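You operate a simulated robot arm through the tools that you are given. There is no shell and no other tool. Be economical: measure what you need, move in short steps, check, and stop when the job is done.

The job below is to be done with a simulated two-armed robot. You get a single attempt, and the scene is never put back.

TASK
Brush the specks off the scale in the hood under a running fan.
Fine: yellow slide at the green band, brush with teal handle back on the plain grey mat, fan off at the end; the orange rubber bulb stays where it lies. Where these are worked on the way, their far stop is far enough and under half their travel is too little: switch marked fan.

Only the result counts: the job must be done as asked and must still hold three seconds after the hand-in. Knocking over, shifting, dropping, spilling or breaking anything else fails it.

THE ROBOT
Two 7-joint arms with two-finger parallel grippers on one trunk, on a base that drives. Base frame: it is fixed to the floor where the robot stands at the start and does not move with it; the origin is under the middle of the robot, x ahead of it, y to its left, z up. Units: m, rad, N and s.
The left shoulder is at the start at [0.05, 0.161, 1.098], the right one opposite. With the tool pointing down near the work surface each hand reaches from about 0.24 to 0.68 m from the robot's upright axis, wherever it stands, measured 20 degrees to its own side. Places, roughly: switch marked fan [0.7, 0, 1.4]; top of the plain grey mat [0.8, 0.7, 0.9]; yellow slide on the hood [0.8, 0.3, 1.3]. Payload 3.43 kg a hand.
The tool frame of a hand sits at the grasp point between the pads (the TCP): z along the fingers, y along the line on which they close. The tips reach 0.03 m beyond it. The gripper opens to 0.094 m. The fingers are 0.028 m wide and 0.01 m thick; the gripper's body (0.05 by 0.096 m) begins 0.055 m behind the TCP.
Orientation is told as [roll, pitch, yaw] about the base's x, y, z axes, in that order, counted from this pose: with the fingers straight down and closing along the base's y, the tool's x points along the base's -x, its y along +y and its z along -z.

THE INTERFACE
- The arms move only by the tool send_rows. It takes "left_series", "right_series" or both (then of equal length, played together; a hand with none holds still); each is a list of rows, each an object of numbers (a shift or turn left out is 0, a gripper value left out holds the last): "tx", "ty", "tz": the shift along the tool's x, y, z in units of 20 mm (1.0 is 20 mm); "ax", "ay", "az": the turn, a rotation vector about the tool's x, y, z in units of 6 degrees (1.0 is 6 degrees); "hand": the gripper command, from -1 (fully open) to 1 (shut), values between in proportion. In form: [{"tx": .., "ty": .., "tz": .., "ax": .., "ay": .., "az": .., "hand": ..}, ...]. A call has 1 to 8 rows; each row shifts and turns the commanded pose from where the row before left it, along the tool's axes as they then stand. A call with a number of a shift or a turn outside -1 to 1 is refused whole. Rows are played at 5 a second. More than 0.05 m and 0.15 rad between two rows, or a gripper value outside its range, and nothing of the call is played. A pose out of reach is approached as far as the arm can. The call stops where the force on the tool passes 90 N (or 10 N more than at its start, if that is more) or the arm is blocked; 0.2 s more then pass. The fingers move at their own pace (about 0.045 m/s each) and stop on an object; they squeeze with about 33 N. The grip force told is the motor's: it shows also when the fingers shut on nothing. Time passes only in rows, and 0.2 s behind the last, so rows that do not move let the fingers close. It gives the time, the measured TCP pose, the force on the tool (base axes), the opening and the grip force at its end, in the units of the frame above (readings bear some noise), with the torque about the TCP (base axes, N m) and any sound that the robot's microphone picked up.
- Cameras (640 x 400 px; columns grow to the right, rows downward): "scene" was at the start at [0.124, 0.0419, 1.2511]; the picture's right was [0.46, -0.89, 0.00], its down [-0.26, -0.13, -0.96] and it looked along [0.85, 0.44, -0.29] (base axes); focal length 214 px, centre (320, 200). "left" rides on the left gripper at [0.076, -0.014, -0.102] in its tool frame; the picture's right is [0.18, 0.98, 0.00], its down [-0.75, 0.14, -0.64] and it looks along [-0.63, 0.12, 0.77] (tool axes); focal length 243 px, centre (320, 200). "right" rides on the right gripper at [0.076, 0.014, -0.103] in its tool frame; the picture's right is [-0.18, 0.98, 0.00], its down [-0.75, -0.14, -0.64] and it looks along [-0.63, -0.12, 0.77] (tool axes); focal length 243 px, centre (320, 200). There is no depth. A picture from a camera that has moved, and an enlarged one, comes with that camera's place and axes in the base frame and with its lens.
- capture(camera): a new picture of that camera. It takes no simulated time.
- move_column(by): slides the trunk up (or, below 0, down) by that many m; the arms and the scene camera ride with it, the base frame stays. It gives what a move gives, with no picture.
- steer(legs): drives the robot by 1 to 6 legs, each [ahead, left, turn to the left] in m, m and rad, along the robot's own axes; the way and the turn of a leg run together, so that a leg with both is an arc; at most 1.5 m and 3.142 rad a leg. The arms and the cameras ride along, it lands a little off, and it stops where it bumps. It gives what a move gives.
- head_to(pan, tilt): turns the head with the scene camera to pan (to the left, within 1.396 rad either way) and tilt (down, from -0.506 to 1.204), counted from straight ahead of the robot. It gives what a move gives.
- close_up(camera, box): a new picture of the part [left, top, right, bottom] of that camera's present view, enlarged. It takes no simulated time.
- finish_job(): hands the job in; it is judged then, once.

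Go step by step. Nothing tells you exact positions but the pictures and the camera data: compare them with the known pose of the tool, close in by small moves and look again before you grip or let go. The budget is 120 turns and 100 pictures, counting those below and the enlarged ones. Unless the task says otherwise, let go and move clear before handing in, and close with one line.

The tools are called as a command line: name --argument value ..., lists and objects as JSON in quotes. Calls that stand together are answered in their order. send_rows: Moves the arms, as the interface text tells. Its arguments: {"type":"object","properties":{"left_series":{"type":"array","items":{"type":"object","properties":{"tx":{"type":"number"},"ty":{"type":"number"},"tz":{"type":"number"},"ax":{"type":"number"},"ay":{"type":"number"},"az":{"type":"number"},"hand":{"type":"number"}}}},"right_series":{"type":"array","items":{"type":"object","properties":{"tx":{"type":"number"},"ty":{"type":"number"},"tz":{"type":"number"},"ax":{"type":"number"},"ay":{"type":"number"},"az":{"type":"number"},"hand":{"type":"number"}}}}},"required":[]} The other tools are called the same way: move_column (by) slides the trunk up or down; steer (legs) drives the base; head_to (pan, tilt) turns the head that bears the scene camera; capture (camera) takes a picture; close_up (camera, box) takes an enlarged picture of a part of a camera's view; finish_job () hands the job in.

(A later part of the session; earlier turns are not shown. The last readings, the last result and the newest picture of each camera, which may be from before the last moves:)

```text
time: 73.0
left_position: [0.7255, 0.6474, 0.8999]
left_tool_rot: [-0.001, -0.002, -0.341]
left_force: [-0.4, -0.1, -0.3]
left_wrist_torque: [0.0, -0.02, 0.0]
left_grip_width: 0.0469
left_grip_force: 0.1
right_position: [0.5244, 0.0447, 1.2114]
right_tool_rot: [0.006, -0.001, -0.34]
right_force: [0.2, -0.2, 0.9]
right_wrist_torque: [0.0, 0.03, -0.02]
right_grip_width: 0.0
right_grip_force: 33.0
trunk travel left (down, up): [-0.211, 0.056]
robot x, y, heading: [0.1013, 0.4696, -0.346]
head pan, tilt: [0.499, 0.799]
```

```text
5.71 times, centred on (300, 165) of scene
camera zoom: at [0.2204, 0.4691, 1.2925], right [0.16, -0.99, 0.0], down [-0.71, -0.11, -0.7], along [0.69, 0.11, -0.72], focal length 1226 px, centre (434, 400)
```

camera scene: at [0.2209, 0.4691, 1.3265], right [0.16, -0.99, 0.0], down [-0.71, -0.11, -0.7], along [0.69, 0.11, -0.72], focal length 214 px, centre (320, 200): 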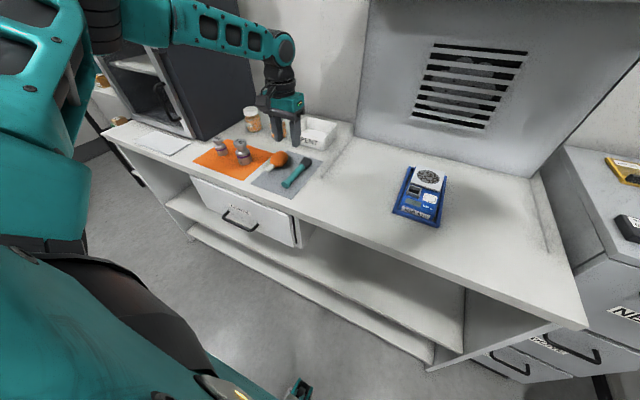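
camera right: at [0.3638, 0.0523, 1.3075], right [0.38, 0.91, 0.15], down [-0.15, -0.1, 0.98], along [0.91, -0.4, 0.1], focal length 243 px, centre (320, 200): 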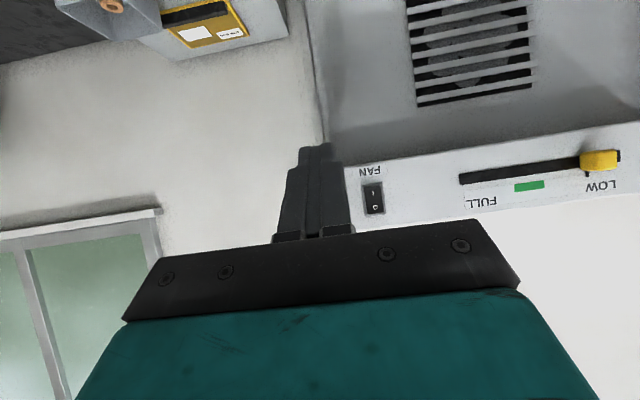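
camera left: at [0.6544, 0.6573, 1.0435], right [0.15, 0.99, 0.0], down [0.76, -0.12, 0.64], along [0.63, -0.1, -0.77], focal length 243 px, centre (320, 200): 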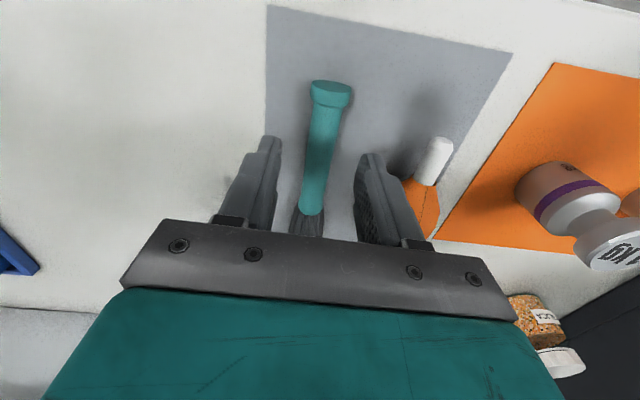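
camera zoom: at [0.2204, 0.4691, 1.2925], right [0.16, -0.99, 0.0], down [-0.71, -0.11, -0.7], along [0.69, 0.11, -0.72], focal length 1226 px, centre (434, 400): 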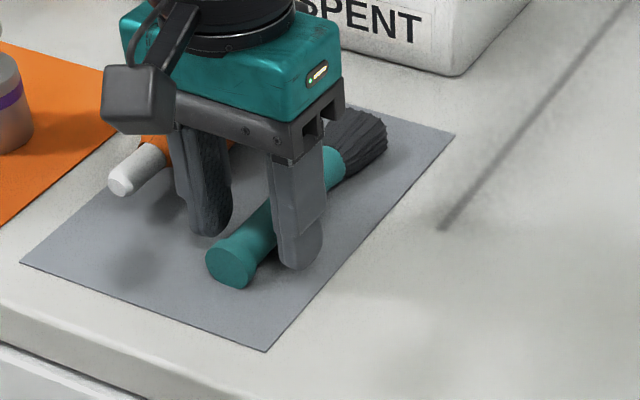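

Fingers straddle the handle near the mat. Close and lift.

send_rows --left_series '[{"hand": 1}, {"hand": 1}, {"hand": 1}, {"hand": 1}]'

move_column --by 0.08

capture --camera "left"

capture --camera "scene"

```text
time: 74.0
left_position: [0.7256, 0.648, 0.9005]
left_tool_rot: [-0.001, -0.002, -0.339]
left_force: [-0.4, -0.6, 0.5]
left_wrist_torque: [-0.01, 0.02, -0.04]
left_grip_width: 0.0193
left_grip_force: 33.1
right_position: [0.5239, 0.0459, 1.2101]
right_tool_rot: [0.008, 0.0, -0.341]
right_force: [-0.4, 0.9, -0.7]
right_wrist_torque: [0.0, 0.01, -0.02]
right_grip_width: 0.0001
right_grip_force: 33.1
trunk travel left (down, up): [-0.211, 0.056]
robot x, y, heading: [0.0981, 0.4707, -0.341]
head pan, tilt: [0.499, 0.799]
```

```text
time: 75.0
left_position: [0.7268, 0.647, 0.9547]
left_tool_rot: [-0.001, 0.001, -0.339]
left_force: [0.0, -0.5, 0.0]
left_wrist_torque: [0.0, 0.0, -0.05]
left_grip_width: 0.0
left_grip_force: 33.0
right_position: [0.5252, 0.0449, 1.2652]
right_tool_rot: [0.008, 0.001, -0.341]
right_force: [0.6, -0.2, 0.1]
right_wrist_torque: [0.0, -0.01, 0.01]
right_grip_width: 0.0001
right_grip_force: 33.0
right hand out of reach, approached as far as the arm can: row 1
trunk travel left (down, up): [-0.267, 0.0]
robot x, y, heading: [0.1022, 0.4752, -0.341]
head pan, tilt: [0.499, 0.799]
```

```text
38 pictures are left
camera left: at [0.649, 0.6596, 1.0572], right [0.16, 0.99, 0.0], down [0.76, -0.12, 0.64], along [0.63, -0.1, -0.77], focal length 243 px, centre (320, 200)
```

left: 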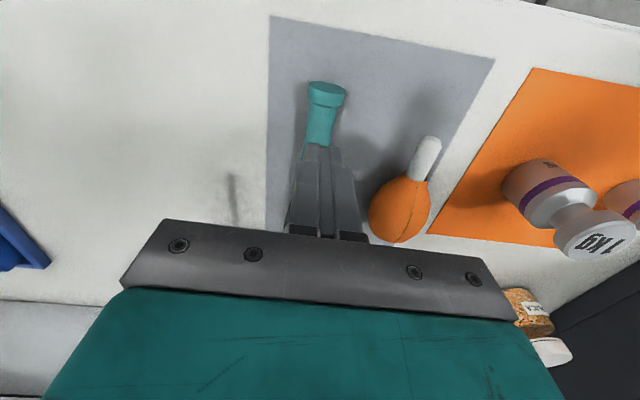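

```text
37 pictures are left
camera scene: at [0.221, 0.469, 1.3482], right [0.16, -0.99, 0.0], down [-0.71, -0.11, -0.7], along [0.69, 0.11, -0.72], focal length 214 px, centre (320, 200)
```

scene: 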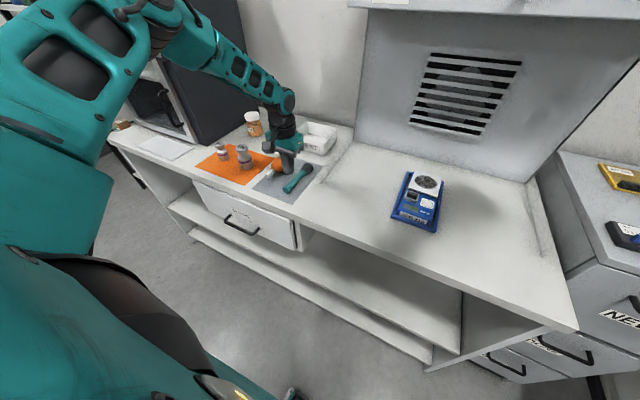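

The grip was too shallow and slipped off; the brush still lies on the mat. Open, check alignment, and go lower.

send_rows --left_series '[{"hand": 0}, {"hand": 0}, {"hand": 0}]'

capture --camera "left"

```text
time: 75.8
left_position: [0.7257, 0.647, 0.9563]
left_tool_rot: [-0.002, -0.002, -0.34]
left_force: [-0.2, -0.7, -0.3]
left_wrist_torque: [-0.02, 0.01, 0.0]
left_grip_width: 0.0472
left_grip_force: 0.0
right_position: [0.5255, 0.0459, 1.2663]
right_tool_rot: [0.005, 0.002, -0.341]
right_force: [0.2, 0.0, 0.5]
right_wrist_torque: [0.01, 0.02, -0.01]
right_grip_width: 0.0
right_grip_force: 33.4
trunk travel left (down, up): [-0.267, 0.0]
robot x, y, heading: [0.1005, 0.4717, -0.342]
head pan, tilt: [0.499, 0.799]
```

```text
36 pictures are left
camera left: at [0.6488, 0.6596, 1.0573], right [0.16, 0.99, 0.0], down [0.76, -0.12, 0.64], along [0.63, -0.1, -0.77], focal length 243 px, centre (320, 200)
```

left: 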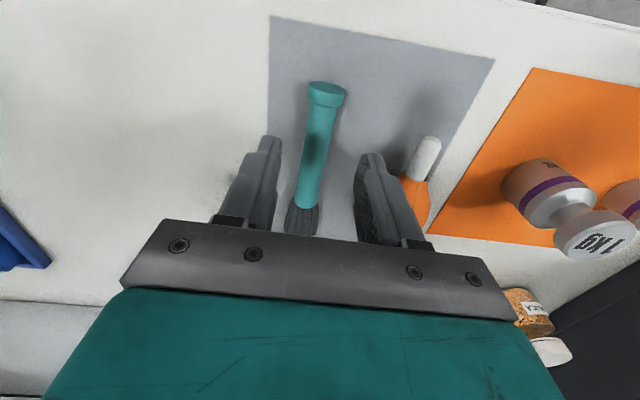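

Brush is undisturbed. Lower the trunk to just touch the mat region.

move_column --by -0.06

move_column --by -0.005

close_up --camera "scene" --box '[270, 130, 330, 200]'

```text
time: 76.8
left_position: [0.7255, 0.6485, 0.8947]
left_tool_rot: [-0.004, -0.001, -0.34]
left_force: [-0.3, 1.2, -0.6]
left_wrist_torque: [0.01, 0.02, -0.01]
left_grip_width: 0.047
left_grip_force: 0.0
right_position: [0.5241, 0.0465, 1.2058]
right_tool_rot: [0.007, -0.001, -0.34]
right_force: [-0.6, -0.3, -0.3]
right_wrist_torque: [0.01, -0.01, 0.01]
right_grip_width: 0.0
right_grip_force: 32.6
trunk travel left (down, up): [-0.207, 0.06]
robot x, y, heading: [0.101, 0.4702, -0.343]
head pan, tilt: [0.499, 0.799]
```

```text
time: 77.3
left_position: [0.7263, 0.6473, 0.8897]
left_tool_rot: [-0.002, -0.003, -0.34]
left_force: [0.5, 0.7, -0.1]
left_wrist_torque: [-0.02, 0.01, 0.03]
left_grip_width: 0.0471
left_grip_force: 0.1
right_position: [0.5226, 0.0454, 1.2016]
right_tool_rot: [0.007, 0.0, -0.341]
right_force: [0.0, 0.0, -0.3]
right_wrist_torque: [0.03, 0.01, -0.01]
right_grip_width: 0.0
right_grip_force: 32.6
trunk travel left (down, up): [-0.202, 0.065]
robot x, y, heading: [0.1016, 0.4697, -0.343]
head pan, tilt: [0.499, 0.799]
```

```text
5.71 times, centred on (300, 165) of scene
camera zoom: at [0.2206, 0.469, 1.2832], right [0.16, -0.99, 0.0], down [-0.71, -0.11, -0.7], along [0.69, 0.11, -0.72], focal length 1226 px, centre (434, 400)
```

zoom: 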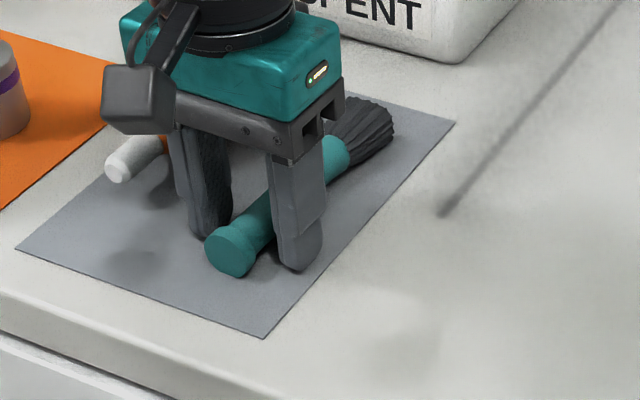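

Still no contact; lower 5 mm more, then 3.

move_column --by -0.005

move_column --by -0.003

```text
time: 77.9
left_position: [0.7258, 0.6477, 0.8904]
left_tool_rot: [0.0, -0.008, -0.34]
left_force: [-3.3, 4.2, 24.8]
left_wrist_torque: [0.34, 0.4, -0.06]
left_grip_width: 0.0473
left_grip_force: 0.2
right_position: [0.5218, 0.0456, 1.1971]
right_tool_rot: [0.008, -0.003, -0.34]
right_force: [0.1, -0.1, 0.7]
right_wrist_torque: [-0.02, 0.01, 0.03]
right_grip_width: 0.0
right_grip_force: 33.5
trunk travel left (down, up): [-0.197, 0.07]
robot x, y, heading: [0.1023, 0.4737, -0.345]
head pan, tilt: [0.499, 0.799]
```

```text
time: 78.4
left_position: [0.7237, 0.6475, 0.8906]
left_tool_rot: [0.002, -0.013, -0.342]
left_force: [-5.1, 10.6, 45.4]
left_wrist_torque: [0.01, 0.9, -0.37]
left_grip_width: 0.0473
left_grip_force: 1.1
right_position: [0.5197, 0.0465, 1.1957]
right_tool_rot: [0.01, -0.005, -0.339]
right_force: [0.4, -0.3, 0.1]
right_wrist_torque: [-0.02, 0.03, 0.0]
right_grip_width: 0.0
right_grip_force: 32.9
trunk travel left (down, up): [-0.194, 0.073]
robot x, y, heading: [0.0986, 0.4703, -0.339]
head pan, tilt: [0.499, 0.799]
```

Touched the mat (top ≈ 0.860). Ease up 7 mm to just contact-free and grip, then lift.

move_column --by 0.008

send_rows --left_series '[{"hand": 1}, {"hand": 1}, {"hand": 1}, {"hand": 1}]'

move_column --by 0.02

close_up --camera "scene" --box '[270, 130, 330, 200]'

```text
time: 79.0
left_position: [0.7241, 0.646, 0.8897]
left_tool_rot: [0.001, -0.002, -0.342]
left_force: [4.7, 1.5, 10.3]
left_wrist_torque: [0.38, -0.09, -0.11]
left_grip_width: 0.0487
left_grip_force: 1.4
right_position: [0.5232, 0.0456, 1.2013]
right_tool_rot: [0.008, 0.0, -0.34]
right_force: [-0.1, 0.7, 0.5]
right_wrist_torque: [0.01, -0.01, 0.0]
right_grip_width: 0.0
right_grip_force: 32.8
trunk travel left (down, up): [-0.202, 0.065]
robot x, y, heading: [0.1011, 0.4752, -0.345]
head pan, tilt: [0.499, 0.799]
```

```text
time: 80.0
left_position: [0.7242, 0.6473, 0.8902]
left_tool_rot: [-0.005, 0.001, -0.342]
left_force: [-1.9, 1.2, 2.2]
left_wrist_torque: [0.07, 0.06, 0.05]
left_grip_width: 0.0196
left_grip_force: 32.6
right_position: [0.5238, 0.0459, 1.2]
right_tool_rot: [0.008, -0.001, -0.341]
right_force: [-0.4, 0.3, 0.2]
right_wrist_torque: [-0.03, 0.01, 0.0]
right_grip_width: 0.0
right_grip_force: 33.2
trunk travel left (down, up): [-0.202, 0.065]
robot x, y, heading: [0.103, 0.4675, -0.343]
head pan, tilt: [0.499, 0.799]
```

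```text
time: 80.6
left_position: [0.7262, 0.6479, 0.9101]
left_tool_rot: [-0.002, 0.0, -0.339]
left_force: [0.3, 0.0, 0.7]
left_wrist_torque: [0.0, 0.05, -0.02]
left_grip_width: 0.0195
left_grip_force: 33.0
right_position: [0.5241, 0.0462, 1.2208]
right_tool_rot: [0.007, 0.0, -0.341]
right_force: [0.6, 0.1, -0.6]
right_wrist_torque: [-0.03, 0.04, -0.02]
right_grip_width: 0.0
right_grip_force: 33.3
trunk travel left (down, up): [-0.222, 0.045]
robot x, y, heading: [0.105, 0.4727, -0.341]
head pan, tilt: [0.499, 0.799]
```

```text
5.71 times, centred on (300, 165) of scene
camera zoom: at [0.2211, 0.469, 1.3032], right [0.16, -0.99, 0.0], down [-0.71, -0.11, -0.7], along [0.69, 0.11, -0.72], focal length 1226 px, centre (434, 400)
```

zoom: 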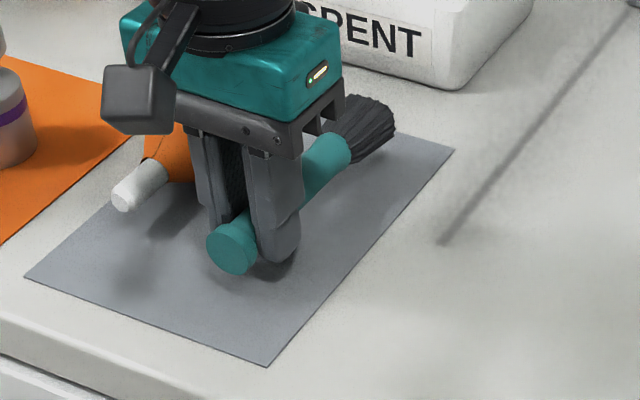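

The brush is held. Lift it clear, then shift right toward the scale.

move_column --by 0.045

send_rows --left_series '[{"tz": -1}, {"tz": -1}, {"tz": -1}, {"tz": -1}]'

steer --legs '[[0, -0.13, 0]]'

send_rows --left_series '[{"ay": 1}, {"ay": 1}, {"ay": 1}, {"ay": 1}, {"ty": -1}, {"ty": -1}, {"ty": -1}, {"ty": -1}]'

head_to --pan 0.15 --tilt 0.7

capture --camera "scene"

capture --camera "left"

```text
time: 81.5
left_position: [0.7262, 0.6473, 0.9553]
left_tool_rot: [-0.003, 0.0, -0.341]
left_force: [0.3, -0.3, -0.4]
left_wrist_torque: [0.04, 0.03, 0.0]
left_grip_width: 0.0195
left_grip_force: 32.9
right_position: [0.5236, 0.0456, 1.2659]
right_tool_rot: [0.007, 0.001, -0.341]
right_force: [-0.4, 0.4, -0.6]
right_wrist_torque: [0.0, 0.01, 0.0]
right_grip_width: 0.0
right_grip_force: 32.8
trunk travel left (down, up): [-0.267, 0.0]
robot x, y, heading: [0.1023, 0.473, -0.34]
head pan, tilt: [0.499, 0.799]
```

```text
time: 82.5
left_position: [0.7244, 0.6479, 1.035]
left_tool_rot: [-0.003, 0.0, -0.341]
left_force: [0.2, -0.3, -1.2]
left_wrist_torque: [0.03, 0.0, 0.01]
left_grip_width: 0.0196
left_grip_force: 32.9
right_position: [0.5227, 0.0459, 1.2668]
right_tool_rot: [0.008, 0.001, -0.341]
right_force: [0.1, -0.2, -0.2]
right_wrist_torque: [-0.02, 0.0, 0.0]
right_grip_width: 0.0
right_grip_force: 32.4
trunk travel left (down, up): [-0.267, 0.0]
robot x, y, heading: [0.1023, 0.4707, -0.342]
head pan, tilt: [0.499, 0.799]
```

```text
time: 84.3
left_position: [0.6921, 0.5493, 1.0317]
left_tool_rot: [0.022, -0.009, -0.302]
left_force: [40.2, 69.3, 7.2]
left_wrist_torque: [0.92, -1.11, 5.26]
left_grip_width: 0.0372
left_grip_force: 33.0
right_position: [0.4845, -0.0681, 1.2688]
right_tool_rot: [-0.001, 0.003, -0.341]
right_force: [-0.2, -0.2, -0.3]
right_wrist_torque: [-0.02, -0.01, 0.01]
right_grip_width: 0.0
right_grip_force: 33.6
trunk travel left (down, up): [-0.267, 0.0]
robot x, y, heading: [0.0573, 0.3495, -0.343]
head pan, tilt: [0.499, 0.799]
```

```text
time: 86.1
left_position: [0.6256, 0.4834, 1.0503]
left_tool_rot: [0.033, 0.403, -0.289]
left_force: [0.5, 0.6, -0.5]
left_wrist_torque: [0.02, 0.01, -0.02]
left_grip_width: 0.0196
left_grip_force: 32.8
left hand out of reach, approached as far as the arm can: row 3, 4, 6, 7, 8
right_position: [0.481, -0.0761, 1.2654]
right_tool_rot: [0.008, 0.0, -0.341]
right_force: [-0.9, 0.3, 0.1]
right_wrist_torque: [-0.03, -0.02, 0.0]
right_grip_width: 0.0
right_grip_force: 33.0
trunk travel left (down, up): [-0.267, 0.0]
robot x, y, heading: [0.0603, 0.3486, -0.343]
head pan, tilt: [0.499, 0.799]
```

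```text
time: 86.9
left_position: [0.6242, 0.4838, 1.0497]
left_tool_rot: [0.034, 0.402, -0.29]
left_force: [-0.1, 0.1, -0.2]
left_wrist_torque: [0.0, 0.05, 0.0]
left_grip_width: 0.0196
left_grip_force: 33.6
right_position: [0.4806, -0.0744, 1.2666]
right_tool_rot: [0.008, -0.001, -0.34]
right_force: [0.3, -0.1, -0.3]
right_wrist_torque: [-0.04, -0.03, -0.01]
right_grip_width: 0.0
right_grip_force: 33.1
trunk travel left (down, up): [-0.267, 0.0]
robot x, y, heading: [0.0572, 0.3491, -0.339]
head pan, tilt: [0.15, 0.7]
```

```text
33 pictures are left
camera scene: at [0.181, 0.3187, 1.3564], right [-0.19, -0.98, 0.0], down [-0.63, 0.12, -0.76], along [0.75, -0.15, -0.64], focal length 214 px, centre (320, 200)
```

scene: 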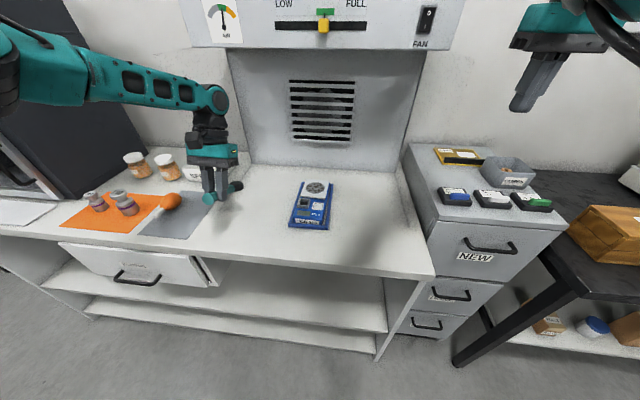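

```text
32 pictures are left
camera left: at [0.5909, 0.476, 1.1726], right [0.13, 0.99, 0.1], down [0.94, -0.15, 0.3], along [0.31, 0.06, -0.95], focal length 243 px, centre (320, 200)
```

left: 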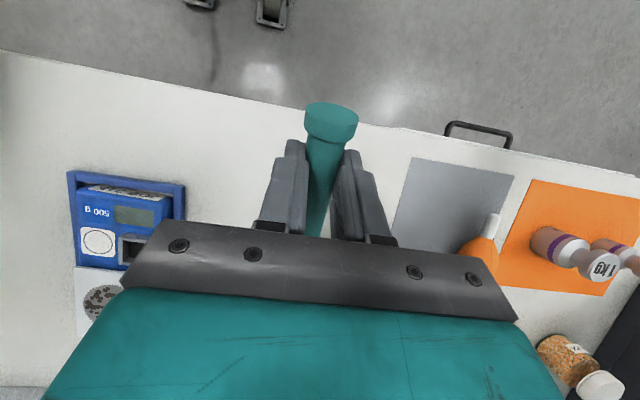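

Something snagged during the sideways drive — likely a clear side panel of the hood. Check how the brush sits now.

close_up --camera "scene" --box '[170, 130, 350, 240]'

```text
3.56 times, centred on (260, 185) of scene
camera zoom: at [0.181, 0.3187, 1.3564], right [-0.19, -0.98, 0.0], down [-0.63, 0.12, -0.76], along [0.75, -0.15, -0.64], focal length 763 px, centre (533, 253)
```

zoom: 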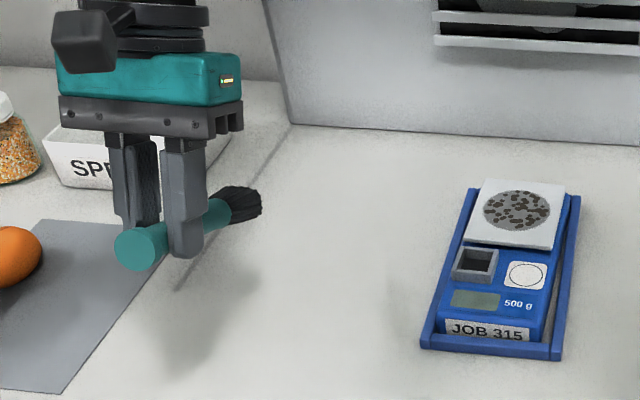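

The brush is still well held and tilted as intended, just in front of and inside the left panel. Drive ahead 7 cm, then bring the hand across to the scale.

steer --legs '[[0.07, 0, 0]]'

send_rows --left_series '[{"ty": -1}, {"ty": -1}, {"ty": -1}, {"ty": -1}, {"ty": -1}, {"ty": -1}]'

capture --camera "scene"

```text
time: 88.0
left_position: [0.6913, 0.4603, 1.05]
left_tool_rot: [0.033, 0.406, -0.288]
left_force: [0.6, 0.8, -0.6]
left_wrist_torque: [0.03, 0.0, 0.01]
left_grip_width: 0.0196
left_grip_force: 33.4
right_position: [0.546, -0.0989, 1.2661]
right_tool_rot: [0.007, 0.002, -0.339]
right_force: [-0.1, -0.2, -0.6]
right_wrist_torque: [-0.02, 0.03, 0.03]
right_grip_width: 0.0001
right_grip_force: 33.0
trunk travel left (down, up): [-0.267, 0.0]
robot x, y, heading: [0.1279, 0.3258, -0.344]
head pan, tilt: [0.15, 0.7]
```

```text
time: 89.3
left_position: [0.6221, 0.3827, 1.0631]
left_tool_rot: [0.031, 0.402, -0.289]
left_force: [1.3, -0.7, -0.9]
left_wrist_torque: [0.03, 0.04, 0.02]
left_grip_width: 0.0195
left_grip_force: 33.1
left hand out of reach, approached as far as the arm can: row 1, 2, 3, 4, 5, 6
right_position: [0.5457, -0.0999, 1.267]
right_tool_rot: [0.005, 0.0, -0.34]
right_force: [0.5, -0.3, 0.8]
right_wrist_torque: [-0.01, 0.01, 0.0]
right_grip_width: 0.0
right_grip_force: 32.7
trunk travel left (down, up): [-0.267, 0.0]
robot x, y, heading: [0.1245, 0.3256, -0.341]
head pan, tilt: [0.15, 0.7]
```

```text
30 pictures are left
camera scene: at [0.2467, 0.2951, 1.3565], right [-0.19, -0.98, 0.0], down [-0.63, 0.12, -0.77], along [0.75, -0.15, -0.64], focal length 214 px, centre (320, 200)
```

scene: 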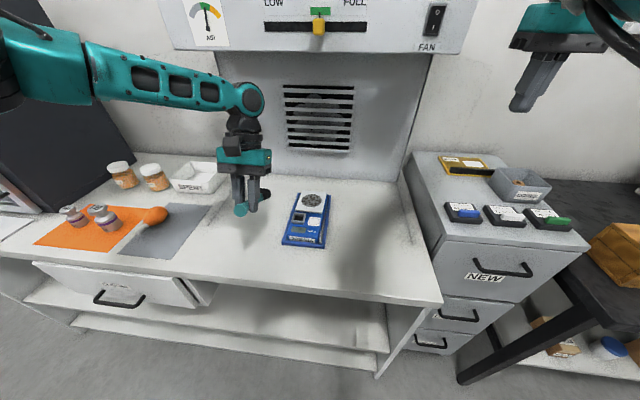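

Reach is limited with the tilted hand, so get closer: pull the right hand back a bit, then drive ahead 9 cm.

send_rows --right_series '[{"tx": 1, "ty": -1}, {"tx": 1, "ty": -1}, {"tx": 1, "ty": -1}, {"tx": 1, "ty": -1}, {"tx": 1, "ty": -1}]'

steer --legs '[[0.09, 0, 0]]'

send_rows --left_series '[{"ty": -1}, {"ty": -1}, {"ty": -1}, {"ty": -1}]'

capture --camera "scene"

```text
time: 90.5
left_position: [0.6217, 0.3823, 1.0632]
left_tool_rot: [0.03, 0.403, -0.289]
left_force: [0.4, -0.9, -0.2]
left_wrist_torque: [0.01, 0.03, 0.0]
left_grip_width: 0.0196
left_grip_force: 32.9
right_position: [0.4162, -0.1635, 1.2628]
right_tool_rot: [0.015, 0.001, -0.348]
right_force: [-0.1, 0.8, 0.5]
right_wrist_torque: [0.01, -0.01, 0.01]
right_grip_width: 0.0
right_grip_force: 32.5
trunk travel left (down, up): [-0.267, 0.0]
robot x, y, heading: [0.1277, 0.3278, -0.34]
head pan, tilt: [0.15, 0.7]
```

```text
time: 91.8
left_position: [0.6936, 0.3574, 1.0628]
left_tool_rot: [0.031, 0.401, -0.289]
left_force: [-0.5, -0.5, 0.6]
left_wrist_torque: [0.0, -0.03, -0.01]
left_grip_width: 0.0195
left_grip_force: 33.1
right_position: [0.4882, -0.1918, 1.2631]
right_tool_rot: [0.016, 0.004, -0.351]
right_force: [-0.9, 0.6, -1.0]
right_wrist_torque: [-0.03, -0.04, -0.03]
right_grip_width: 0.0
right_grip_force: 32.9
trunk travel left (down, up): [-0.267, 0.0]
robot x, y, heading: [0.1983, 0.2971, -0.344]
head pan, tilt: [0.15, 0.7]
stopped in leg 1: the robot was blocked; the commanded pose is now the measured one
```

```text
time: 92.8
left_position: [0.6476, 0.3253, 1.0762]
left_tool_rot: [0.031, 0.401, -0.285]
left_force: [0.2, 0.3, 0.6]
left_wrist_torque: [-0.01, 0.03, 0.03]
left_grip_width: 0.0195
left_grip_force: 32.4
left hand out of reach, approached as far as the arm can: row 1, 2, 3, 4
right_position: [0.4887, -0.1915, 1.2625]
right_tool_rot: [0.016, 0.005, -0.349]
right_force: [-0.2, -0.7, 1.0]
right_wrist_torque: [-0.01, 0.03, 0.0]
right_grip_width: 0.0
right_grip_force: 32.9
trunk travel left (down, up): [-0.267, 0.0]
robot x, y, heading: [0.1975, 0.3017, -0.344]
head pan, tilt: [0.15, 0.7]
```

```text
29 pictures are left
camera scene: at [0.3201, 0.2688, 1.3565], right [-0.19, -0.98, 0.0], down [-0.63, 0.12, -0.76], along [0.75, -0.15, -0.64], focal length 214 px, centre (320, 200)
```

scene: 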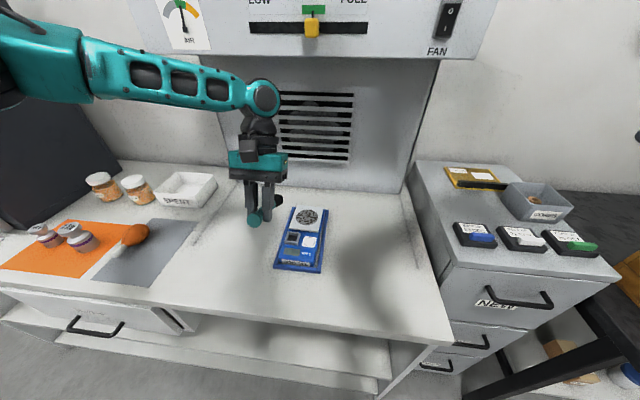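

The base is now against the bench; the arm is limited reaching right, so use the base for sideways alignment: drive right 13 cm, then move the hand back left and forward.

steer --legs '[[-0.01, -0.14, 0]]'

send_rows --left_series '[{"ty": 1}, {"ty": 1}, {"ty": 1}, {"ty": 0.8}, {"tx": -0.92, "tz": -0.39}, {"tx": -0.92, "tz": -0.39}]'

capture --camera "scene"

```text
time: 94.6
left_position: [0.592, 0.1961, 1.0768]
left_tool_rot: [0.033, 0.4, -0.287]
left_force: [-0.1, -0.7, -0.5]
left_wrist_torque: [0.03, 0.03, -0.03]
left_grip_width: 0.0196
left_grip_force: 33.1
right_position: [0.4335, -0.3196, 1.2627]
right_tool_rot: [0.016, 0.004, -0.349]
right_force: [0.1, -0.1, 0.3]
right_wrist_torque: [-0.01, 0.03, -0.02]
right_grip_width: 0.0
right_grip_force: 32.9
trunk travel left (down, up): [-0.267, 0.0]
robot x, y, heading: [0.1412, 0.1714, -0.339]
head pan, tilt: [0.15, 0.7]
```

```text
time: 96.0
left_position: [0.6515, 0.2582, 1.0786]
left_tool_rot: [0.031, 0.403, -0.288]
left_force: [-0.2, -0.5, -1.2]
left_wrist_torque: [0.03, 0.05, 0.0]
left_grip_width: 0.0195
left_grip_force: 33.3
right_position: [0.4336, -0.3194, 1.2622]
right_tool_rot: [0.016, 0.006, -0.352]
right_force: [0.0, 0.0, 0.4]
right_wrist_torque: [-0.02, -0.04, 0.01]
right_grip_width: 0.0
right_grip_force: 32.7
trunk travel left (down, up): [-0.267, 0.0]
robot x, y, heading: [0.141, 0.1726, -0.338]
head pan, tilt: [0.15, 0.7]
```

```text
28 pictures are left
camera scene: at [0.2641, 0.1404, 1.3564], right [-0.19, -0.98, 0.0], down [-0.63, 0.12, -0.76], along [0.75, -0.15, -0.64], focal length 214 px, centre (320, 200)
```

scene: 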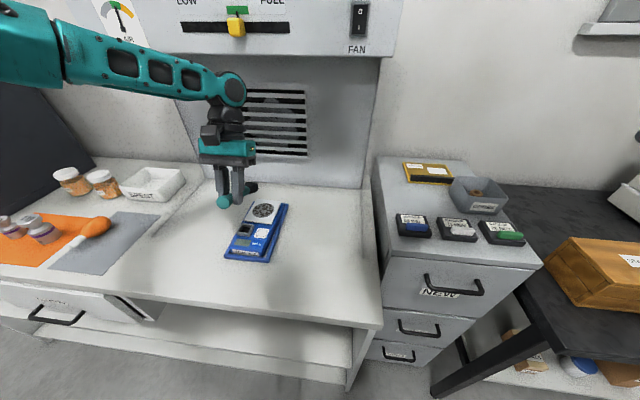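

Tip tracking agrees with the picture: bristle tip R(0.629, 0.12, 1.01), pan disc ≈ R(0.669, 0.121, 0.897). Move the tip over the pan's far-left part and lower to just above.

send_rows --left_series '[{"tx": -0.92, "ty": 0.5, "tz": -0.39}, {"tx": -0.92, "ty": 0.5, "tz": -0.39}, {"tx": -0.92, "ty": 0.5, "tz": -0.39}, {"tx": -0.39, "tz": 0.92}, {"tx": -0.39, "tz": 0.92}, {"tx": -0.39, "tz": 0.92}, {"tx": -0.39, "tz": 0.92}]'

close_up --camera "scene" --box '[180, 140, 340, 270]'

```text
time: 97.6
left_position: [0.6861, 0.2991, 1.0159]
left_tool_rot: [0.029, 0.402, -0.287]
left_force: [-0.6, 0.5, -0.5]
left_wrist_torque: [-0.01, 0.01, 0.03]
left_grip_width: 0.0196
left_grip_force: 32.7
left hand out of reach, approached as far as the arm can: row 2, 3, 4, 5, 6, 7
right_position: [0.4332, -0.3192, 1.2626]
right_tool_rot: [0.015, 0.002, -0.351]
right_force: [0.0, 1.1, 0.1]
right_wrist_torque: [0.0, 0.0, -0.03]
right_grip_width: 0.0
right_grip_force: 33.0
trunk travel left (down, up): [-0.267, 0.0]
robot x, y, heading: [0.1405, 0.1741, -0.342]
head pan, tilt: [0.15, 0.7]
```

```text
3.08 times, centred on (260, 205) of scene
camera zoom: at [0.2639, 0.1406, 1.3565], right [-0.19, -0.98, 0.0], down [-0.63, 0.12, -0.76], along [0.75, -0.15, -0.64], focal length 660 px, centre (505, 185)
```

zoom: 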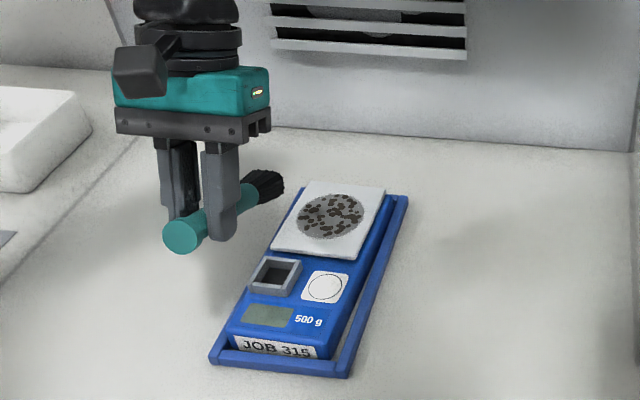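

The arm alone is at its reach; I'll flatten the tilt to 17° to gain reach, and use trunk and base for lowering and sweeping.

send_rows --left_series '[{"ay": -1}, {"tx": -0.956, "tz": -0.292}, {"tx": -0.5, "tz": -0.15}]'

move_column --by -0.03

steer --legs '[[0.01, -0.015, 0]]'

close_up --camera "scene" --box '[180, 140, 340, 270]'

```text
time: 98.4
left_position: [0.7082, 0.2939, 1.0187]
left_tool_rot: [0.031, 0.292, -0.29]
left_force: [0.5, 0.0, -0.7]
left_wrist_torque: [0.0, 0.02, -0.03]
left_grip_width: 0.0193
left_grip_force: 33.0
left hand out of reach, approached as far as the arm can: row 3
right_position: [0.4327, -0.3186, 1.2636]
right_tool_rot: [0.016, 0.005, -0.348]
right_force: [0.1, 0.2, -0.4]
right_wrist_torque: [0.02, -0.01, -0.01]
right_grip_width: 0.0
right_grip_force: 33.0
trunk travel left (down, up): [-0.267, 0.0]
robot x, y, heading: [0.1427, 0.1709, -0.338]
head pan, tilt: [0.15, 0.7]
```

```text
time: 99.2
left_position: [0.7086, 0.2933, 0.9873]
left_tool_rot: [0.03, 0.295, -0.291]
left_force: [0.0, 0.6, 0.0]
left_wrist_torque: [-0.01, 0.0, 0.01]
left_grip_width: 0.0195
left_grip_force: 33.0
right_position: [0.4325, -0.3194, 1.2327]
right_tool_rot: [0.016, 0.005, -0.349]
right_force: [-0.2, -1.0, 0.6]
right_wrist_torque: [0.02, 0.0, -0.05]
right_grip_width: 0.0003
right_grip_force: 32.9
trunk travel left (down, up): [-0.237, 0.03]
robot x, y, heading: [0.1422, 0.1725, -0.344]
head pan, tilt: [0.15, 0.7]
```

```text
time: 100.0
left_position: [0.7126, 0.2755, 0.9878]
left_tool_rot: [0.029, 0.294, -0.289]
left_force: [0.2, 0.7, -0.7]
left_wrist_torque: [0.02, 0.04, -0.02]
left_grip_width: 0.0197
left_grip_force: 32.6
right_position: [0.438, -0.3363, 1.2314]
right_tool_rot: [0.017, 0.006, -0.347]
right_force: [-0.6, -0.1, -0.5]
right_wrist_torque: [0.01, -0.01, -0.02]
right_grip_width: 0.0
right_grip_force: 33.0
trunk travel left (down, up): [-0.237, 0.03]
robot x, y, heading: [0.1449, 0.1539, -0.341]
head pan, tilt: [0.15, 0.7]
```

```text
3.08 times, centred on (260, 205) of scene
camera zoom: at [0.2684, 0.1225, 1.3264], right [-0.19, -0.98, 0.0], down [-0.63, 0.12, -0.76], along [0.75, -0.15, -0.64], focal length 660 px, centre (505, 185)
```

zoom: 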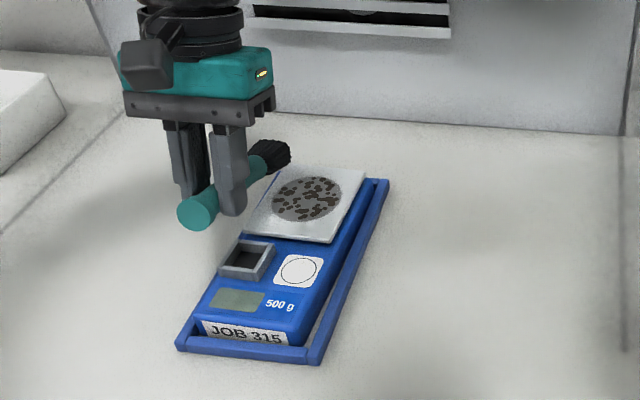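

Bristle tip is above the pan's left edge, ~3 cm high. Shift right slightly and lower to contact.

steer --legs '[[0, -0.012, 0]]'

move_column --by -0.02

move_column --by -0.006

close_up --camera "scene" --box '[180, 120, 340, 250]'

```text
time: 100.8
left_position: [0.7077, 0.2642, 0.9877]
left_tool_rot: [0.029, 0.295, -0.289]
left_force: [-0.7, -0.4, -0.8]
left_wrist_torque: [0.0, 0.03, 0.0]
left_grip_width: 0.0194
left_grip_force: 33.2
right_position: [0.4347, -0.3485, 1.2327]
right_tool_rot: [0.018, 0.003, -0.351]
right_force: [-0.5, -1.0, 0.3]
right_wrist_torque: [0.0, 0.03, 0.0]
right_grip_width: 0.0
right_grip_force: 32.8
trunk travel left (down, up): [-0.237, 0.03]
robot x, y, heading: [0.1414, 0.1426, -0.342]
head pan, tilt: [0.15, 0.7]
```

```text
time: 101.5
left_position: [0.707, 0.2647, 0.9667]
left_tool_rot: [0.03, 0.295, -0.29]
left_force: [0.1, -0.5, 0.1]
left_wrist_torque: [0.02, 0.02, 0.03]
left_grip_width: 0.0193
left_grip_force: 33.5
right_position: [0.4337, -0.3492, 1.2119]
right_tool_rot: [0.016, 0.003, -0.351]
right_force: [-0.3, 0.7, 0.1]
right_wrist_torque: [0.01, 0.01, 0.01]
right_grip_width: 0.0002
right_grip_force: 32.5
trunk travel left (down, up): [-0.217, 0.05]
robot x, y, heading: [0.1431, 0.1433, -0.339]
head pan, tilt: [0.15, 0.7]
```

```text
time: 102.0
left_position: [0.7073, 0.2641, 0.9625]
left_tool_rot: [0.028, 0.29, -0.289]
left_force: [-2.0, 1.3, 10.0]
left_wrist_torque: [-0.25, -0.87, 0.06]
left_grip_width: 0.0195
left_grip_force: 32.9
right_position: [0.4322, -0.349, 1.2068]
right_tool_rot: [0.016, 0.004, -0.351]
right_force: [0.1, -0.2, 0.3]
right_wrist_torque: [0.0, 0.02, 0.03]
right_grip_width: 0.0
right_grip_force: 32.5
trunk travel left (down, up): [-0.211, 0.056]
robot x, y, heading: [0.1476, 0.1423, -0.341]
head pan, tilt: [0.15, 0.7]
```

```text
3.08 times, centred on (260, 185) of scene
camera zoom: at [0.2629, 0.112, 1.3007], right [-0.19, -0.98, 0.0], down [-0.63, 0.12, -0.77], along [0.75, -0.15, -0.64], focal length 660 px, centre (505, 246)
```

zoom: 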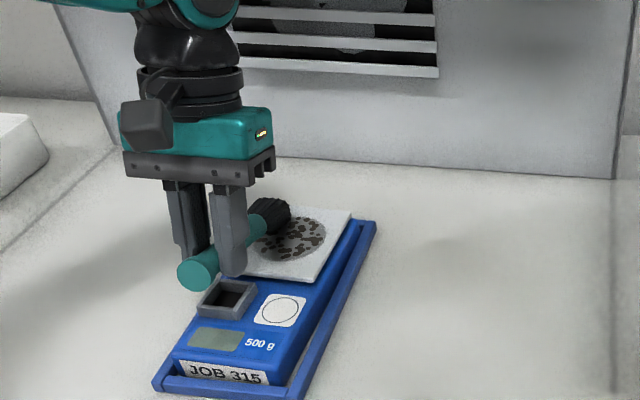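

The bristles touch the pan (10 N). Ease up 2 mm and sweep right with the base.

move_column --by 0.002

steer --legs '[[0, -0.085, 0]]'

move_column --by 0.03

close_up --camera "scene" --box '[140, 120, 300, 250]'

```text
time: 102.6
left_position: [0.7077, 0.2647, 0.9639]
left_tool_rot: [0.031, 0.296, -0.288]
left_force: [0.0, 0.4, 5.6]
left_wrist_torque: [-0.21, -0.52, -0.02]
left_grip_width: 0.0195
left_grip_force: 33.4
right_position: [0.4336, -0.3488, 1.2089]
right_tool_rot: [0.015, 0.002, -0.35]
right_force: [-0.8, 0.7, -1.3]
right_wrist_torque: [-0.03, -0.05, -0.01]
right_grip_width: 0.0
right_grip_force: 33.0
trunk travel left (down, up): [-0.213, 0.054]
robot x, y, heading: [0.1435, 0.1407, -0.342]
head pan, tilt: [0.15, 0.7]
```

```text
time: 104.0
left_position: [0.6809, 0.1851, 0.9639]
left_tool_rot: [0.029, 0.295, -0.29]
left_force: [0.3, 0.8, -0.6]
left_wrist_torque: [0.02, 0.03, 0.01]
left_grip_width: 0.0191
left_grip_force: 33.3
right_position: [0.4052, -0.4288, 1.2088]
right_tool_rot: [0.018, 0.002, -0.35]
right_force: [-0.6, 0.3, -0.4]
right_wrist_torque: [0.0, 0.02, 0.01]
right_grip_width: 0.0001
right_grip_force: 33.0
trunk travel left (down, up): [-0.213, 0.054]
robot x, y, heading: [0.1133, 0.0647, -0.344]
head pan, tilt: [0.15, 0.7]
```

```text
time: 104.7
left_position: [0.679, 0.1843, 0.9946]
left_tool_rot: [0.031, 0.294, -0.289]
left_force: [-0.8, 0.0, -0.4]
left_wrist_torque: [-0.02, 0.01, 0.01]
left_grip_width: 0.0194
left_grip_force: 32.9
right_position: [0.4054, -0.428, 1.2391]
right_tool_rot: [0.015, 0.005, -0.351]
right_force: [0.0, -0.7, 0.5]
right_wrist_torque: [0.01, -0.02, 0.02]
right_grip_width: 0.0
right_grip_force: 32.9
trunk travel left (down, up): [-0.243, 0.024]
robot x, y, heading: [0.1143, 0.0612, -0.342]
head pan, tilt: [0.15, 0.7]
```

```text
3.08 times, centred on (220, 185) of scene
camera zoom: at [0.2361, 0.0322, 1.3325], right [-0.19, -0.98, 0.0], down [-0.63, 0.12, -0.76], along [0.75, -0.15, -0.64], focal length 660 px, centre (628, 246)
```

zoom: 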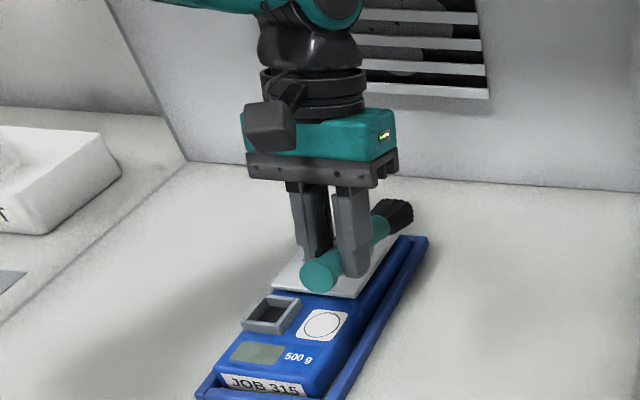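

Swept off the right edge. Return left (raised) with a 2 cm nearer offset and look at what remains.

steer --legs '[[-0.02, 0.1, 0]]'

close_up --camera "scene" --box '[180, 120, 340, 250]'

```text
time: 106.3
left_position: [0.694, 0.2863, 0.9933]
left_tool_rot: [0.028, 0.296, -0.291]
left_force: [0.2, -0.1, 0.0]
left_wrist_torque: [-0.01, 0.0, 0.0]
left_grip_width: 0.0194
left_grip_force: 32.8
right_position: [0.4211, -0.3265, 1.2388]
right_tool_rot: [0.014, 0.006, -0.352]
right_force: [-0.2, 0.3, -0.2]
right_wrist_torque: [0.01, -0.01, 0.02]
right_grip_width: 0.0
right_grip_force: 33.5
trunk travel left (down, up): [-0.243, 0.024]
robot x, y, heading: [0.1272, 0.1618, -0.338]
head pan, tilt: [0.15, 0.7]
```

```text
3.08 times, centred on (260, 185) of scene
camera zoom: at [0.2506, 0.1334, 1.3325], right [-0.19, -0.98, 0.0], down [-0.63, 0.12, -0.76], along [0.75, -0.15, -0.64], focal length 660 px, centre (505, 246)
```

zoom: 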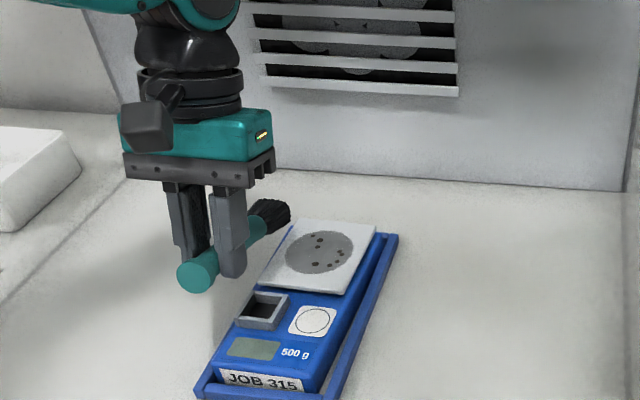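

Most specks gone; a few remain. Second pass through the middle.

steer --legs '[[0, -0.018, 0]]'

move_column --by -0.03

steer --legs '[[0, -0.085, 0]]'

move_column --by 0.03

steer --legs '[[-0.005, 0.11, 0]]'

close_up --camera "scene" --box '[180, 120, 340, 250]'

```text
time: 107.1
left_position: [0.6888, 0.2689, 0.9944]
left_tool_rot: [0.032, 0.294, -0.29]
left_force: [0.0, 0.0, -0.1]
left_wrist_torque: [-0.03, 0.02, 0.03]
left_grip_width: 0.0198
left_grip_force: 32.7
right_position: [0.4136, -0.3444, 1.239]
right_tool_rot: [0.017, 0.005, -0.35]
right_force: [0.6, -1.3, -0.4]
right_wrist_torque: [0.03, -0.04, 0.06]
right_grip_width: 0.0
right_grip_force: 32.8
trunk travel left (down, up): [-0.243, 0.024]
robot x, y, heading: [0.125, 0.145, -0.345]
head pan, tilt: [0.15, 0.7]
```

```text
time: 107.9
left_position: [0.6882, 0.27, 0.9629]
left_tool_rot: [0.03, 0.295, -0.289]
left_force: [0.2, -0.7, 1.0]
left_wrist_torque: [-0.08, -0.13, 0.01]
left_grip_width: 0.0197
left_grip_force: 32.6
right_position: [0.4138, -0.3439, 1.2095]
right_tool_rot: [0.014, 0.003, -0.352]
right_force: [0.0, 0.3, -0.5]
right_wrist_torque: [0.05, 0.0, 0.03]
right_grip_width: 0.0
right_grip_force: 32.8
trunk travel left (down, up): [-0.213, 0.054]
robot x, y, heading: [0.1244, 0.1451, -0.342]
head pan, tilt: [0.15, 0.7]
```

```text
time: 109.3
left_position: [0.6592, 0.1906, 0.9637]
left_tool_rot: [0.031, 0.295, -0.289]
left_force: [0.1, 1.4, 1.1]
left_wrist_torque: [0.06, -0.01, -0.01]
left_grip_width: 0.0195
left_grip_force: 33.2
right_position: [0.3862, -0.4246, 1.2091]
right_tool_rot: [0.017, 0.004, -0.351]
right_force: [0.4, -0.3, 0.1]
right_wrist_torque: [0.06, 0.02, -0.01]
right_grip_width: 0.0002
right_grip_force: 33.4
trunk travel left (down, up): [-0.213, 0.054]
robot x, y, heading: [0.0923, 0.0665, -0.34]
head pan, tilt: [0.15, 0.7]
```

```text
time: 110.0
left_position: [0.6613, 0.1895, 0.9938]
left_tool_rot: [0.031, 0.297, -0.291]
left_force: [0.1, 0.2, -1.1]
left_wrist_torque: [-0.02, 0.0, 0.04]
left_grip_width: 0.0197
left_grip_force: 32.7
right_position: [0.3853, -0.4236, 1.2388]
right_tool_rot: [0.017, 0.005, -0.351]
right_force: [-0.4, -0.5, -0.4]
right_wrist_torque: [0.0, 0.01, 0.02]
right_grip_width: 0.0
right_grip_force: 33.2
trunk travel left (down, up): [-0.243, 0.024]
robot x, y, heading: [0.0946, 0.0678, -0.341]
head pan, tilt: [0.15, 0.7]
```

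```text
time: 111.7
left_position: [0.693, 0.2961, 0.9948]
left_tool_rot: [0.028, 0.294, -0.288]
left_force: [-0.1, -0.4, -0.5]
left_wrist_torque: [0.0, 0.02, 0.01]
left_grip_width: 0.0198
left_grip_force: 32.8
right_position: [0.418, -0.3182, 1.2389]
right_tool_rot: [0.016, 0.004, -0.351]
right_force: [-0.6, -0.5, -0.3]
right_wrist_torque: [0.0, 0.01, -0.01]
right_grip_width: 0.0001
right_grip_force: 33.0
trunk travel left (down, up): [-0.243, 0.024]
robot x, y, heading: [0.1271, 0.1709, -0.343]
head pan, tilt: [0.15, 0.7]
```

```text
3.08 times, centred on (260, 185) of scene
camera zoom: at [0.2486, 0.1424, 1.3325], right [-0.19, -0.98, 0.0], down [-0.63, 0.12, -0.76], along [0.75, -0.15, -0.64], focal length 660 px, centre (505, 246)
```

zoom: 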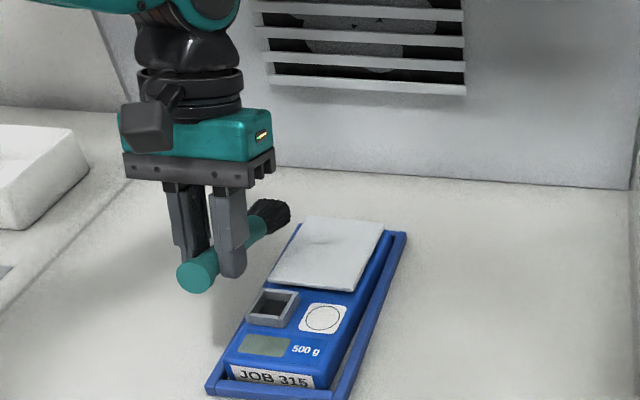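

The pan is clean. Raise, back out of the hood, level the brush, then carry it around the side panel back to the mat.

move_column --by 0.024

steer --legs '[[-0.2, 0, 0]]'

send_rows --left_series '[{"ay": -1}, {"ay": -1}, {"ay": -0.81}]'

steer --legs '[[0, 0.34, 0]]'

head_to --pan 0.4 --tilt 0.7

capture --camera "scene"

```text
time: 112.4
left_position: [0.6929, 0.2949, 1.017]
left_tool_rot: [0.028, 0.295, -0.289]
left_force: [-0.2, -0.5, 0.5]
left_wrist_torque: [0.02, 0.06, 0.01]
left_grip_width: 0.0192
left_grip_force: 33.3
right_position: [0.4185, -0.3188, 1.2638]
right_tool_rot: [0.016, 0.005, -0.351]
right_force: [0.1, -0.1, -0.6]
right_wrist_torque: [0.01, -0.01, 0.0]
right_grip_width: 0.0
right_grip_force: 33.7
trunk travel left (down, up): [-0.267, 0.0]
robot x, y, heading: [0.1263, 0.1754, -0.343]
head pan, tilt: [0.15, 0.7]
```

```text
time: 114.0
left_position: [0.5051, 0.3612, 1.0174]
left_tool_rot: [0.03, 0.295, -0.29]
left_force: [-0.4, -0.2, 0.0]
left_wrist_torque: [0.01, 0.02, -0.03]
left_grip_width: 0.0197
left_grip_force: 33.5
right_position: [0.2286, -0.2518, 1.2643]
right_tool_rot: [0.015, 0.004, -0.354]
right_force: [-0.4, 0.6, 0.8]
right_wrist_torque: [-0.01, -0.01, 0.03]
right_grip_width: 0.0
right_grip_force: 32.8
trunk travel left (down, up): [-0.267, 0.0]
robot x, y, heading: [-0.0609, 0.2414, -0.344]
head pan, tilt: [0.15, 0.7]
```

```text
time: 114.8
left_position: [0.5054, 0.3611, 1.0181]
left_tool_rot: [0.028, -0.003, -0.3]
left_force: [0.4, -0.6, -0.3]
left_wrist_torque: [0.0, 0.0, 0.0]
left_grip_width: 0.0193
left_grip_force: 33.2
right_position: [0.2295, -0.2525, 1.2623]
right_tool_rot: [0.017, 0.004, -0.353]
right_force: [0.2, 0.4, -0.8]
right_wrist_torque: [0.01, -0.02, 0.03]
right_grip_width: 0.0002
right_grip_force: 33.2
trunk travel left (down, up): [-0.267, 0.0]
robot x, y, heading: [-0.0583, 0.2394, -0.347]
head pan, tilt: [0.15, 0.7]
```

```text
time: 118.3
left_position: [0.6204, 0.6803, 1.0177]
left_tool_rot: [0.028, 0.004, -0.301]
left_force: [-0.5, -0.3, 0.7]
left_wrist_torque: [0.03, 0.02, -0.05]
left_grip_width: 0.0196
left_grip_force: 32.8
right_position: [0.3429, 0.0683, 1.2628]
right_tool_rot: [0.017, 0.004, -0.353]
right_force: [-0.5, 0.4, 0.4]
right_wrist_torque: [0.0, -0.03, 0.01]
right_grip_width: 0.0
right_grip_force: 33.4
trunk travel left (down, up): [-0.267, 0.0]
robot x, y, heading: [0.0564, 0.5616, -0.347]
head pan, tilt: [0.15, 0.7]
```

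```text
time: 119.1
left_position: [0.6202, 0.6798, 1.0166]
left_tool_rot: [0.028, 0.002, -0.304]
left_force: [-0.4, -0.5, -0.1]
left_wrist_torque: [0.02, -0.02, 0.0]
left_grip_width: 0.0197
left_grip_force: 33.2
right_position: [0.3438, 0.0688, 1.2639]
right_tool_rot: [0.016, 0.002, -0.353]
right_force: [0.5, -0.1, 0.2]
right_wrist_torque: [-0.01, 0.02, 0.02]
right_grip_width: 0.0001
right_grip_force: 32.9
trunk travel left (down, up): [-0.267, 0.0]
robot x, y, heading: [0.0551, 0.5591, -0.344]
head pan, tilt: [0.4, 0.7]
```

```text
21 pictures are left
camera scene: at [0.1776, 0.5493, 1.3565], right [0.05, -1.0, 0.0], down [-0.64, -0.03, -0.76], along [0.76, 0.04, -0.64], focal length 214 px, centre (320, 200)
```

scene: 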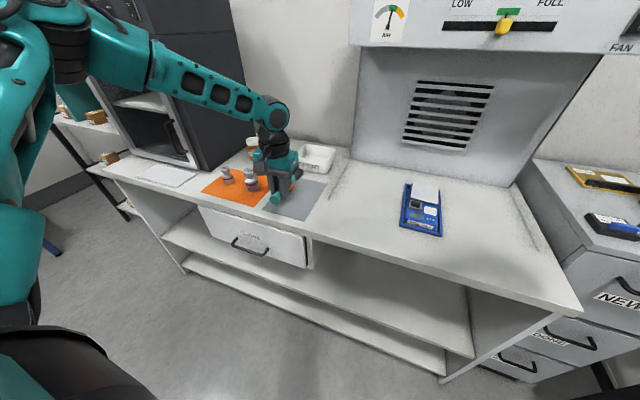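

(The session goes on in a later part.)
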